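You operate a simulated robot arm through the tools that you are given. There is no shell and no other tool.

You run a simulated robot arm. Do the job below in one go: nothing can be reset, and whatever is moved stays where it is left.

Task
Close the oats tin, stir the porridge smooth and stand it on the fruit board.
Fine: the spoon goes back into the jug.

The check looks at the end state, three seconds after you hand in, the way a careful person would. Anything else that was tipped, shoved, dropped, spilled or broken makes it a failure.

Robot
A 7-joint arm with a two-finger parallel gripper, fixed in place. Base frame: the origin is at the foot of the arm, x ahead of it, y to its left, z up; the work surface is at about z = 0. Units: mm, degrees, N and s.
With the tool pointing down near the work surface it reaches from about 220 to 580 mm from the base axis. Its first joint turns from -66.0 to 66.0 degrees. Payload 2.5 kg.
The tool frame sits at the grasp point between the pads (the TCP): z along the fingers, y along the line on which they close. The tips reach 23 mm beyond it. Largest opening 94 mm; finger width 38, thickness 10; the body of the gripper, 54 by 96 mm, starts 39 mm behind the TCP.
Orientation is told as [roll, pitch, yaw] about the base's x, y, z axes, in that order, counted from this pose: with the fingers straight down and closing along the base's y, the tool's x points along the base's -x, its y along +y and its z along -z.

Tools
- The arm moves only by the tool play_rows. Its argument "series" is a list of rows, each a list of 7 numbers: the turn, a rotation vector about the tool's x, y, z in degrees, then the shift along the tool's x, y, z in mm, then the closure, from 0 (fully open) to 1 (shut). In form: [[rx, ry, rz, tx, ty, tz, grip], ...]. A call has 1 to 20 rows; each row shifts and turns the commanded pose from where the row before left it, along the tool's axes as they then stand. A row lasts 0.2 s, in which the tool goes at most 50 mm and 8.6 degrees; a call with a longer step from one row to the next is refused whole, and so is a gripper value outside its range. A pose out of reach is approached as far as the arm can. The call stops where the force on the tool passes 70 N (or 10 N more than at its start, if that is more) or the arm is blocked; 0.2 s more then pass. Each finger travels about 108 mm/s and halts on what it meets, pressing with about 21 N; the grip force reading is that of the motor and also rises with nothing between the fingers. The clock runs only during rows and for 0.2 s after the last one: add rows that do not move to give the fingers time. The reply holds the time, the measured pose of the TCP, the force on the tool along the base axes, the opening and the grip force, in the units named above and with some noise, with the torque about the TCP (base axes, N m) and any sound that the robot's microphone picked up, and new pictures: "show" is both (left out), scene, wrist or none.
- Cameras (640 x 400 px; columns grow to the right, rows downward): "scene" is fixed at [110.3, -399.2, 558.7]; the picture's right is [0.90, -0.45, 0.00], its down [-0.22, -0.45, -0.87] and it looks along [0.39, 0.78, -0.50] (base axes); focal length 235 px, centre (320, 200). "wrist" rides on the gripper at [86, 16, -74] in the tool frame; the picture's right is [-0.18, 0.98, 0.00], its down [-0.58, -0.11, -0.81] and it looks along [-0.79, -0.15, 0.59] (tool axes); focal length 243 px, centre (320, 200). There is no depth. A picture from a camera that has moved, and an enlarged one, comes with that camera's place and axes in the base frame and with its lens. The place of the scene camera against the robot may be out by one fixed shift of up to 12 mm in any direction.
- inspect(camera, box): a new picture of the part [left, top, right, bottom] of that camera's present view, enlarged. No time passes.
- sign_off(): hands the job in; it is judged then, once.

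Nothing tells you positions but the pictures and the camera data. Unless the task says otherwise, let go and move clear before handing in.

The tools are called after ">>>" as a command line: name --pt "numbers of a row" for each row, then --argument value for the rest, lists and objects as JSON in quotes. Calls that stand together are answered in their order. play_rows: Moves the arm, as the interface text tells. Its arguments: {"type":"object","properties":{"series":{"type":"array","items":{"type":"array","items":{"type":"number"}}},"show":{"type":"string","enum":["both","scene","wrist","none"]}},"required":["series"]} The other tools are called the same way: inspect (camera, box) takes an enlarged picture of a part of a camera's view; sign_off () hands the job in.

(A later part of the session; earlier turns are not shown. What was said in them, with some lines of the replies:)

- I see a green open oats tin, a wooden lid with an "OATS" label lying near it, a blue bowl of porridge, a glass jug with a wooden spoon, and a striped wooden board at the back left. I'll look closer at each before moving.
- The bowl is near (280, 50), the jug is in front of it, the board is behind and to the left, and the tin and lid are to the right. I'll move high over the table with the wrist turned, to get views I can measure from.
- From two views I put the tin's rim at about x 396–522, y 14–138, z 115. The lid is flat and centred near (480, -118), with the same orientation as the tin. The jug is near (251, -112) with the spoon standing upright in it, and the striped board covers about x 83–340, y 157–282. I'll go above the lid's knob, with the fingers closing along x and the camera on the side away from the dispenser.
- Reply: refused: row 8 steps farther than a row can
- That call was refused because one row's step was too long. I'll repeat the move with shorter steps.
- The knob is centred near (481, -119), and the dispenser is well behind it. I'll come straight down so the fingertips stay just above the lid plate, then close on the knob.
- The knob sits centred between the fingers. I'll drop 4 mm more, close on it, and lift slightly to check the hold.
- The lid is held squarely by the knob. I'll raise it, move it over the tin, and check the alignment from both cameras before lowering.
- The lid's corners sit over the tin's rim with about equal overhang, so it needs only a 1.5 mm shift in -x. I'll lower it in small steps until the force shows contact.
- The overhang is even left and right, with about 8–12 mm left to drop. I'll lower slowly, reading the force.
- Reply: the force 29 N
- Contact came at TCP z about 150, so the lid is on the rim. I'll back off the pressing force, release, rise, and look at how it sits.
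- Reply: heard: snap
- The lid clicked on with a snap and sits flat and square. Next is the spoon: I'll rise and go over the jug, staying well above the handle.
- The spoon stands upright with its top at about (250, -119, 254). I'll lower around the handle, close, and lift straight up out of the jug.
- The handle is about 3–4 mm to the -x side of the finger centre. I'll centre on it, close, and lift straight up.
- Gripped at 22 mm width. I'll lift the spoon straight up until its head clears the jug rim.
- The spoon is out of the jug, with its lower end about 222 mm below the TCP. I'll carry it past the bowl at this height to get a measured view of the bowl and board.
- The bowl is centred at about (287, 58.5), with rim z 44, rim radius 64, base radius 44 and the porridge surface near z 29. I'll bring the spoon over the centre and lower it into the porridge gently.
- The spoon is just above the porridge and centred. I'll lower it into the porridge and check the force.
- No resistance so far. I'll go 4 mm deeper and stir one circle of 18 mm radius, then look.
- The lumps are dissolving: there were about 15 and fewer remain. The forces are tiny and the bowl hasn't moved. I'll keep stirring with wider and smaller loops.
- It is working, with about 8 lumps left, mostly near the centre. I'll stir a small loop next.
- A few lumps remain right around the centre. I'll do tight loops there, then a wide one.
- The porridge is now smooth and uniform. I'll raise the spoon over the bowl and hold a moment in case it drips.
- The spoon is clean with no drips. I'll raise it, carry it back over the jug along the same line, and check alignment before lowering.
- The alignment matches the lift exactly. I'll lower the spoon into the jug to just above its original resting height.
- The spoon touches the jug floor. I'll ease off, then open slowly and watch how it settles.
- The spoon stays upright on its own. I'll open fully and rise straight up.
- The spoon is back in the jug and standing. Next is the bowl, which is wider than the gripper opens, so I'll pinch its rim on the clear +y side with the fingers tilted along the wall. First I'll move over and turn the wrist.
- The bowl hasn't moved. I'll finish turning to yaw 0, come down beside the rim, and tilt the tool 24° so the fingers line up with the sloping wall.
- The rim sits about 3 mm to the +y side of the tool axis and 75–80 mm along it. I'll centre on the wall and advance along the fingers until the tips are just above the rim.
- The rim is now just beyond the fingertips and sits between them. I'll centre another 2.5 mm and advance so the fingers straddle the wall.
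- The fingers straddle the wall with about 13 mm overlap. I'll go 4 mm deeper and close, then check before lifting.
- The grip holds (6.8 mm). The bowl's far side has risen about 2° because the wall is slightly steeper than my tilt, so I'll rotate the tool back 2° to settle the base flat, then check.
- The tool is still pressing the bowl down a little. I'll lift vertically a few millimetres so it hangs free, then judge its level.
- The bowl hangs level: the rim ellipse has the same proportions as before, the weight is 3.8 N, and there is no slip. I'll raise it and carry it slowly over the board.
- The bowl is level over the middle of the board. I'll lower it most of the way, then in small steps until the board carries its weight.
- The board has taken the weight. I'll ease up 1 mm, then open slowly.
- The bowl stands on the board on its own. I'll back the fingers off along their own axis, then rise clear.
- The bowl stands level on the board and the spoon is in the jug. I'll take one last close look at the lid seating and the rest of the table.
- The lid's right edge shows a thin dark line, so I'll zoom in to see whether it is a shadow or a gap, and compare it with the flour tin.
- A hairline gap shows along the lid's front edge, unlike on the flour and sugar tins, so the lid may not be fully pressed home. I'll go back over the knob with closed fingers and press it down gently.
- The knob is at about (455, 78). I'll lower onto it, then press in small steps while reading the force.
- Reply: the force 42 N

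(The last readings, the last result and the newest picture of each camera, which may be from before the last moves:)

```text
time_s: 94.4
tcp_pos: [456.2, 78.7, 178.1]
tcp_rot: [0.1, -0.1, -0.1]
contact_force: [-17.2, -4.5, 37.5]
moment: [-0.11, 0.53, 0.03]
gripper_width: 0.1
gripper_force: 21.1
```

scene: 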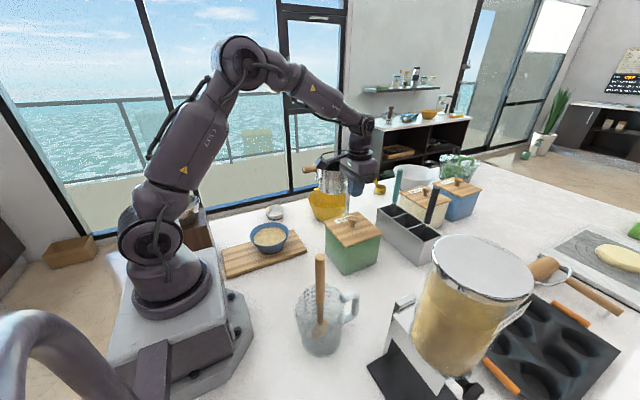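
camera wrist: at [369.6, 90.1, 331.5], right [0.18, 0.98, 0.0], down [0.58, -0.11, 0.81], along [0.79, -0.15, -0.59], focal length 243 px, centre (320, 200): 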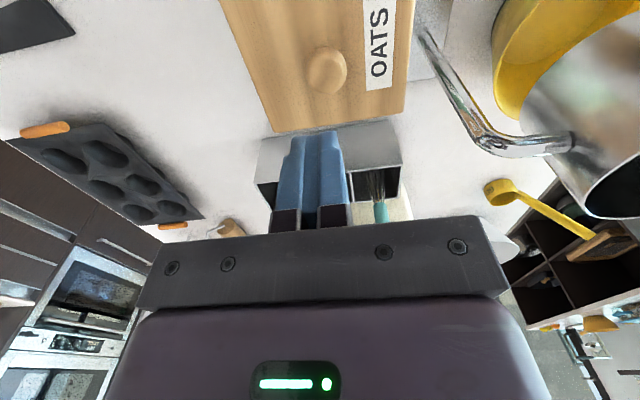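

>>> inspect --camera "scene" --box '[320, 205, 384, 265]'

>>> play_rows --pt "0 0 0 0 0 0.8 1" --pt "0 0 0 0 0 0 1" --show "none"

>>> inspect --camera "scene" --box '[320, 205, 384, 265]'

```text
6.67 times, centred on (352, 235) of scene
camera zoom: at [110.1, -399.2, 558.8], right [0.9, -0.45, 0.0], down [-0.22, -0.45, -0.87], along [0.39, 0.78, -0.5], focal length 1569 px, centre (107, -33)
```

zoom: 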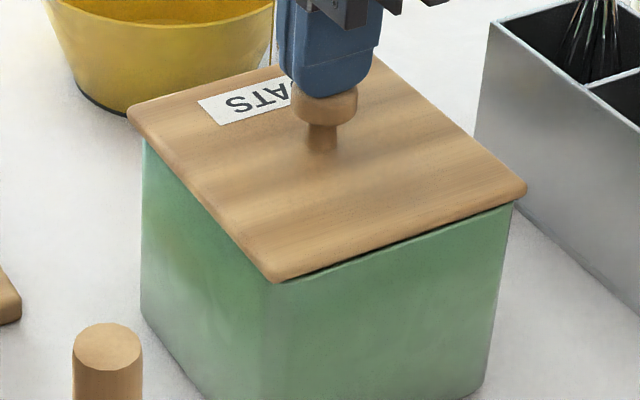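

```text
time_s: 95.0
tcp_pos: [456.0, 79.2, 178.5]
tcp_rot: [0.1, -0.3, -0.1]
contact_force: [-14.7, -5.9, 41.1]
moment: [-0.16, 0.61, 0.05]
gripper_width: 0.0
gripper_force: 21.2
```

```text
6.67 times, centred on (352, 235) of scene
camera zoom: at [110.1, -399.2, 558.8], right [0.9, -0.45, 0.0], down [-0.22, -0.45, -0.87], along [0.39, 0.78, -0.5], focal length 1569 px, centre (107, -33)
```

zoom: 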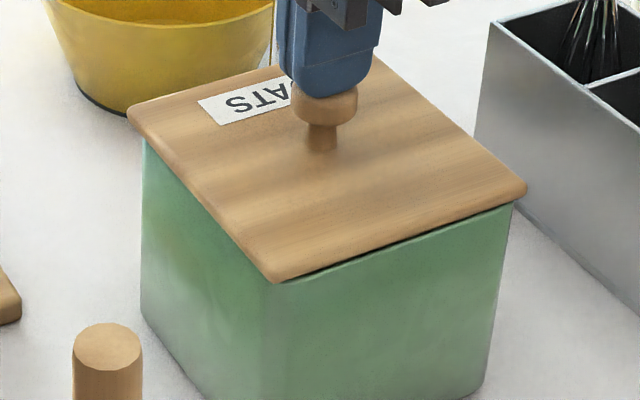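

Pressing at 41 N on the knob moves nothing, so the lid is firmly down at the centre. The gap widens slightly toward the +x/-y corner, so I'll press lightly over that corner, inside the rim, to rule out a cocked lid.

>>> play_rows --pt "0 0 0 0 0 -5 1" --pt "0 0 0 0 0 -25 1" --pt "0 0 0 -22 -19 0 1" --pt "0 0 0 -22 -19 0 1" --pt "0 0 0 0 0 20 1" --pt "0 0 0 0 0 20 1" --pt "0 0 0 0 0 12 1" --pt "0 0 0 0 0 0 1"

>>> inspect --camera "scene" --box '[320, 205, 400, 265]'

```text
time_s: 96.8
tcp_pos: [498.7, 40.0, 152.9]
tcp_rot: [0.1, 0.1, -0.1]
contact_force: [-0.5, 0.3, -0.6]
moment: [0.01, -0.02, -0.01]
gripper_width: 0.2
gripper_force: 21.0
camera wrist: at [412.7, 56.7, 228.3], right [0.18, 0.98, 0.0], down [0.58, -0.11, 0.81], along [0.79, -0.15, -0.59], focal length 243 px, centre (320, 200)
```

scene: 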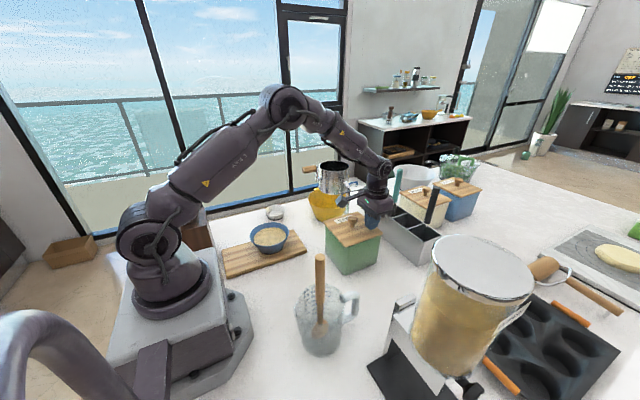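
wrist: 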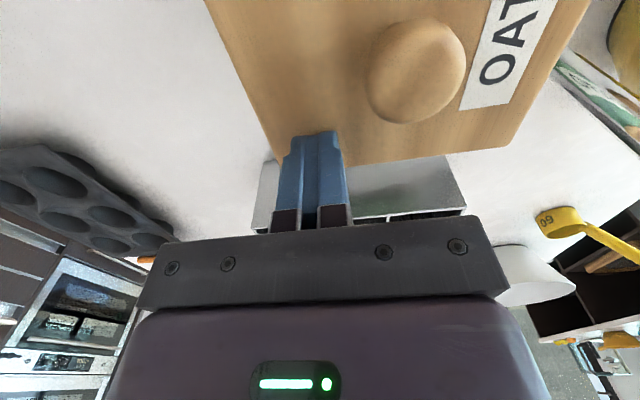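

```text
6.67 times, centred on (360, 235) of scene
camera zoom: at [110.3, -399.2, 558.7], right [0.9, -0.45, 0.0], down [-0.22, -0.45, -0.87], along [0.39, 0.78, -0.5], focal length 1569 px, centre (53, -33)
```

zoom: 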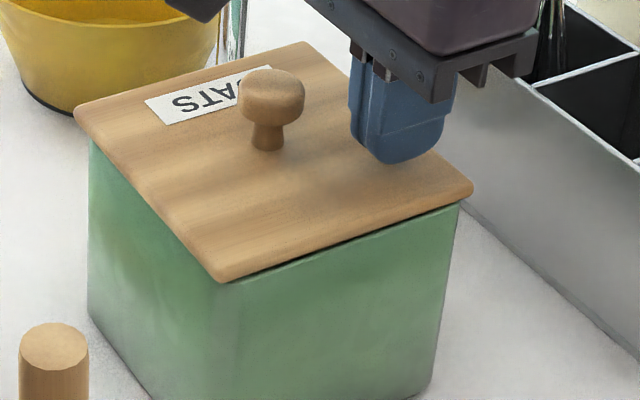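

Still above the lid surface with no contact. I'll step down until I feel it.

>>> play_rows --pt "0 0 0 0 0 2 1" --pt "0 0 0 0 0 2 1" --pt "0 0 0 0 0 0 1" --show "none"

>>> play_rows --pt "0 0 0 0 0 1.5 1" --pt "0 0 0 0 0 0 1" --show "none"

>>> play_rows --pt "0 0 0 0 0 1.2 1" --pt "0 0 0 0 0 0 1" --show "none"

```text
time_s: 97.6
tcp_pos: [498.3, 40.8, 150.7]
tcp_rot: [0.1, 0.0, 0.0]
contact_force: [0.4, 0.2, 0.0]
moment: [-0.03, -0.02, -0.02]
gripper_width: 0.1
gripper_force: 20.9
```

```text
time_s: 98.2
tcp_pos: [499.6, 41.0, 148.7]
tcp_rot: [0.1, 0.0, 0.0]
contact_force: [-0.4, 0.4, 0.5]
moment: [0.0, 0.0, 0.02]
gripper_width: 0.3
gripper_force: 21.3
```

```text
time_s: 98.8
tcp_pos: [499.8, 41.9, 148.1]
tcp_rot: [0.0, 0.0, 0.0]
contact_force: [0.1, -1.2, -0.4]
moment: [0.03, 0.02, 0.0]
gripper_width: 0.0
gripper_force: 21.1
```

>>> play_rows --pt "0 0 0 0 0 1.2 1" --pt "0 0 0 0 0 0 1" --show "none"

>>> play_rows --pt "0 0 0 0 0 1.2 1" --pt "0 0 0 0 0 0 1" --show "none"

>>> play_rows --pt "0 0 0 0 0 1.2 1" --pt "0 0 0 0 0 0 1" --show "none"

```text
time_s: 99.4
tcp_pos: [500.4, 40.1, 146.9]
tcp_rot: [0.2, 0.0, 0.0]
contact_force: [-5.1, -0.4, 7.9]
moment: [-0.02, 0.13, -0.02]
gripper_width: 0.1
gripper_force: 21.2
```

```text
time_s: 100.0
tcp_pos: [499.3, 41.0, 147.0]
tcp_rot: [0.1, -0.1, 0.1]
contact_force: [-12.2, -2.3, 27.5]
moment: [-0.06, 0.47, 0.02]
gripper_width: 0.2
gripper_force: 20.8
```

```text
time_s: 100.6
tcp_pos: [499.9, 41.0, 146.7]
tcp_rot: [0.1, -0.2, 0.0]
contact_force: [-13.8, -4.5, 41.1]
moment: [-0.06, 0.7, 0.17]
gripper_width: 0.0
gripper_force: 21.1
```

The lid top here is at about z 124 and firm. I'll probe the other corners the same way to see whether the lid is level.

>>> play_rows --pt "0 0 0 0 0 -4 1" --pt "0 0 0 0 0 -15 1" --pt "0 0 0 20 0 0 1" --pt "0 0 0 30 0 0 1" --pt "0 0 0 30 0 0 1" --pt "0 0 0 0 0 10 1" --pt "0 0 0 0 0 5 1" --pt "0 0 0 0 0 0 1" --show "none"

>>> play_rows --pt "0 0 0 0 0 1 1" --pt "0 0 0 0 0 0 1" --show "none"

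>>> play_rows --pt "0 0 0 0 0 1 1" --pt "0 0 0 0 0 0 1" --show "none"

```text
time_s: 102.4
tcp_pos: [419.3, 41.0, 146.6]
tcp_rot: [0.0, 0.1, 0.0]
contact_force: [-0.3, 0.1, -0.2]
moment: [-0.02, -0.03, -0.01]
gripper_width: 0.0
gripper_force: 20.8
```

```text
time_s: 103.0
tcp_pos: [418.7, 40.8, 146.2]
tcp_rot: [0.1, 0.0, 0.0]
contact_force: [-2.6, 2.3, 6.0]
moment: [0.02, 0.04, -0.03]
gripper_width: 0.0
gripper_force: 20.8
```

```text
time_s: 103.6
tcp_pos: [420.1, 42.0, 147.4]
tcp_rot: [0.1, -0.1, 0.1]
contact_force: [-12.1, 0.0, 24.9]
moment: [-0.01, 0.26, 0.08]
gripper_width: 0.1
gripper_force: 21.2
```

>>> play_rows --pt "0 0 0 0 0 -4 1" --pt "0 0 0 0 0 -14 1" --pt "0 0 0 0 20 0 1" --pt "0 0 0 0 30 0 1" --pt "0 0 0 0 22 0 1" --pt "0 0 0 0 0 10 1" --pt "0 0 0 0 0 6 1" --pt "0 0 0 0 0 0 1" --show "none"

>>> play_rows --pt "0 0 0 0 0 1 1" --pt "0 0 0 0 0 0 1" --show "none"

>>> play_rows --pt "0 0 0 0 0 1 1" --pt "0 0 0 0 0 0 1" --show "none"

```text
time_s: 105.4
tcp_pos: [419.2, 112.2, 147.6]
tcp_rot: [0.1, -0.1, 0.0]
contact_force: [0.6, -0.2, 0.2]
moment: [-0.01, -0.01, 0.04]
gripper_width: 0.1
gripper_force: 21.3
```

```text
time_s: 106.0
tcp_pos: [419.6, 112.7, 146.8]
tcp_rot: [0.1, -0.1, 0.1]
contact_force: [-1.2, -0.3, 5.6]
moment: [-0.02, 0.08, 0.01]
gripper_width: 0.1
gripper_force: 20.6
```

```text
time_s: 106.6
tcp_pos: [421.4, 112.1, 146.8]
tcp_rot: [0.1, 0.0, 0.0]
contact_force: [-11.2, -2.5, 24.9]
moment: [-0.06, 0.24, -0.04]
gripper_width: 0.2
gripper_force: 20.8
```

All three corners are at the same height within 0.5 mm and firm under load, so the lid is level and fully seated. I'll back away and take a final look.

>>> play_rows --pt "0 0 0 0 0 -5 1" --pt "0 0 0 0 0 -25 1" --pt "0 0 0 0 0 -40 1" --pt "0 0 0 0 0 -40 0.8" --pt "0 0 0 0 0 -40 0.5" --pt "0 0 0 20 0 -30 0.3" --pt "0 0 0 30 0 0 0.3" --pt "0 0 0 30 0 0 0.3" --pt "0 0 0 0 0 0 0.3"

>>> inspect --camera "scene" --box '[200, 180, 420, 370]'

>>> inspect --camera "scene" --box '[320, 205, 400, 285]'

```text
time_s: 108.6
tcp_pos: [339.1, 113.0, 326.3]
tcp_rot: [0.1, 0.0, 0.0]
contact_force: [-0.8, -0.6, -0.1]
moment: [0.01, 0.01, 0.0]
gripper_width: 65.8
gripper_force: 0.1
camera wrist: at [252.8, 129.1, 400.6], right [0.18, 0.98, 0.0], down [0.58, -0.11, 0.81], along [0.79, -0.15, -0.59], focal length 243 px, centre (320, 200)
```

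scene: 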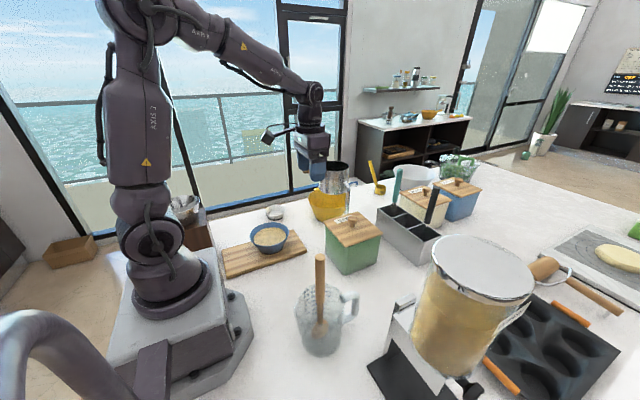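
wrist: 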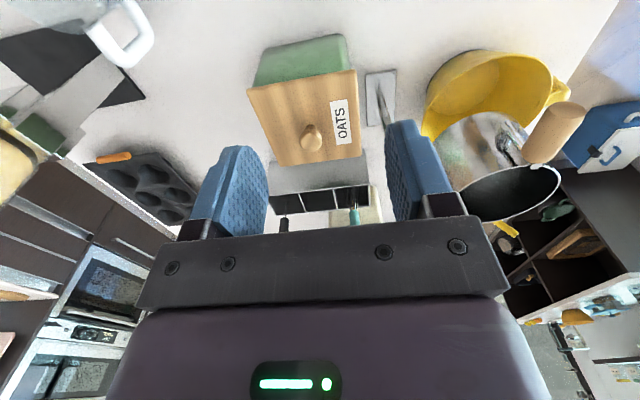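

```text
2.11 times, centred on (310, 275) of scene
camera zoom: at [110.3, -399.2, 558.7], right [0.9, -0.45, 0.0], down [-0.22, -0.45, -0.87], along [0.39, 0.78, -0.5], focal length 496 px, centre (341, 42)
```

zoom: 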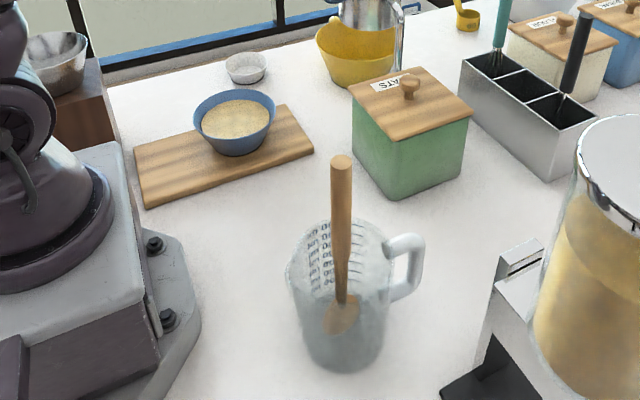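

```text
5.00 times, centred on (360, 245) of scene
camera zoom: at [110.3, -399.2, 558.7], right [0.9, -0.45, 0.0], down [-0.22, -0.45, -0.87], along [0.39, 0.78, -0.5], focal length 1177 px, centre (120, -25)
```

zoom: 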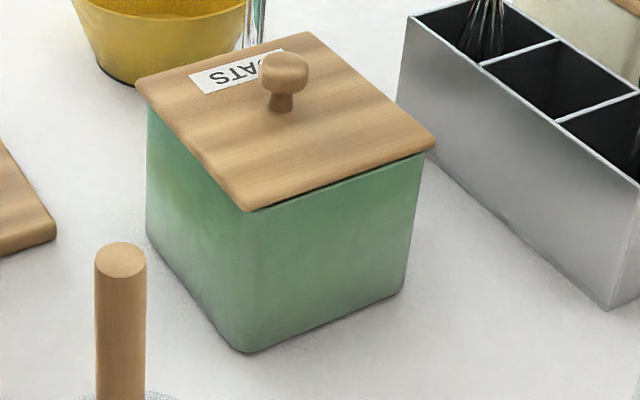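

The tin is closed with its lid level and snapped on, and the smooth porridge stands on the wooden board. The spoon is back in the jug, nothing else has moved, and the arm is clear, so I'm handing in.

>>> sign_off

```text
The job is handed in.
```

The oats tin is closed, the porridge is smooth and standing on the wooden board, and the spoon is back in the jug. I've handed the job in, but no verdict has come back yet.

- **Tin:** The lid went on with an audible snap. A thin dark line showed along its front edge, so I pressed on the knob and probed three corners. It was firm, and level to within about half a millimetre, so I took it as fully seated.
- **Porridge:** I stirred with the wooden spoon until no lumps were left, and nothing dripped or spilled.
- **Bowl:** It is wider than the gripper opens, so I carried it by the rim. It now stands level on the board, inside its edges.
- **Fruit board:** No board was labelled, so I took the striped wooden one as the fruit board. The only other board held the dough and was out of reach.
- **Spoon:** It stands upright in the jug, about where it was at the start.

In the final pictures nothing else looks moved, and the arm is clear of everything.
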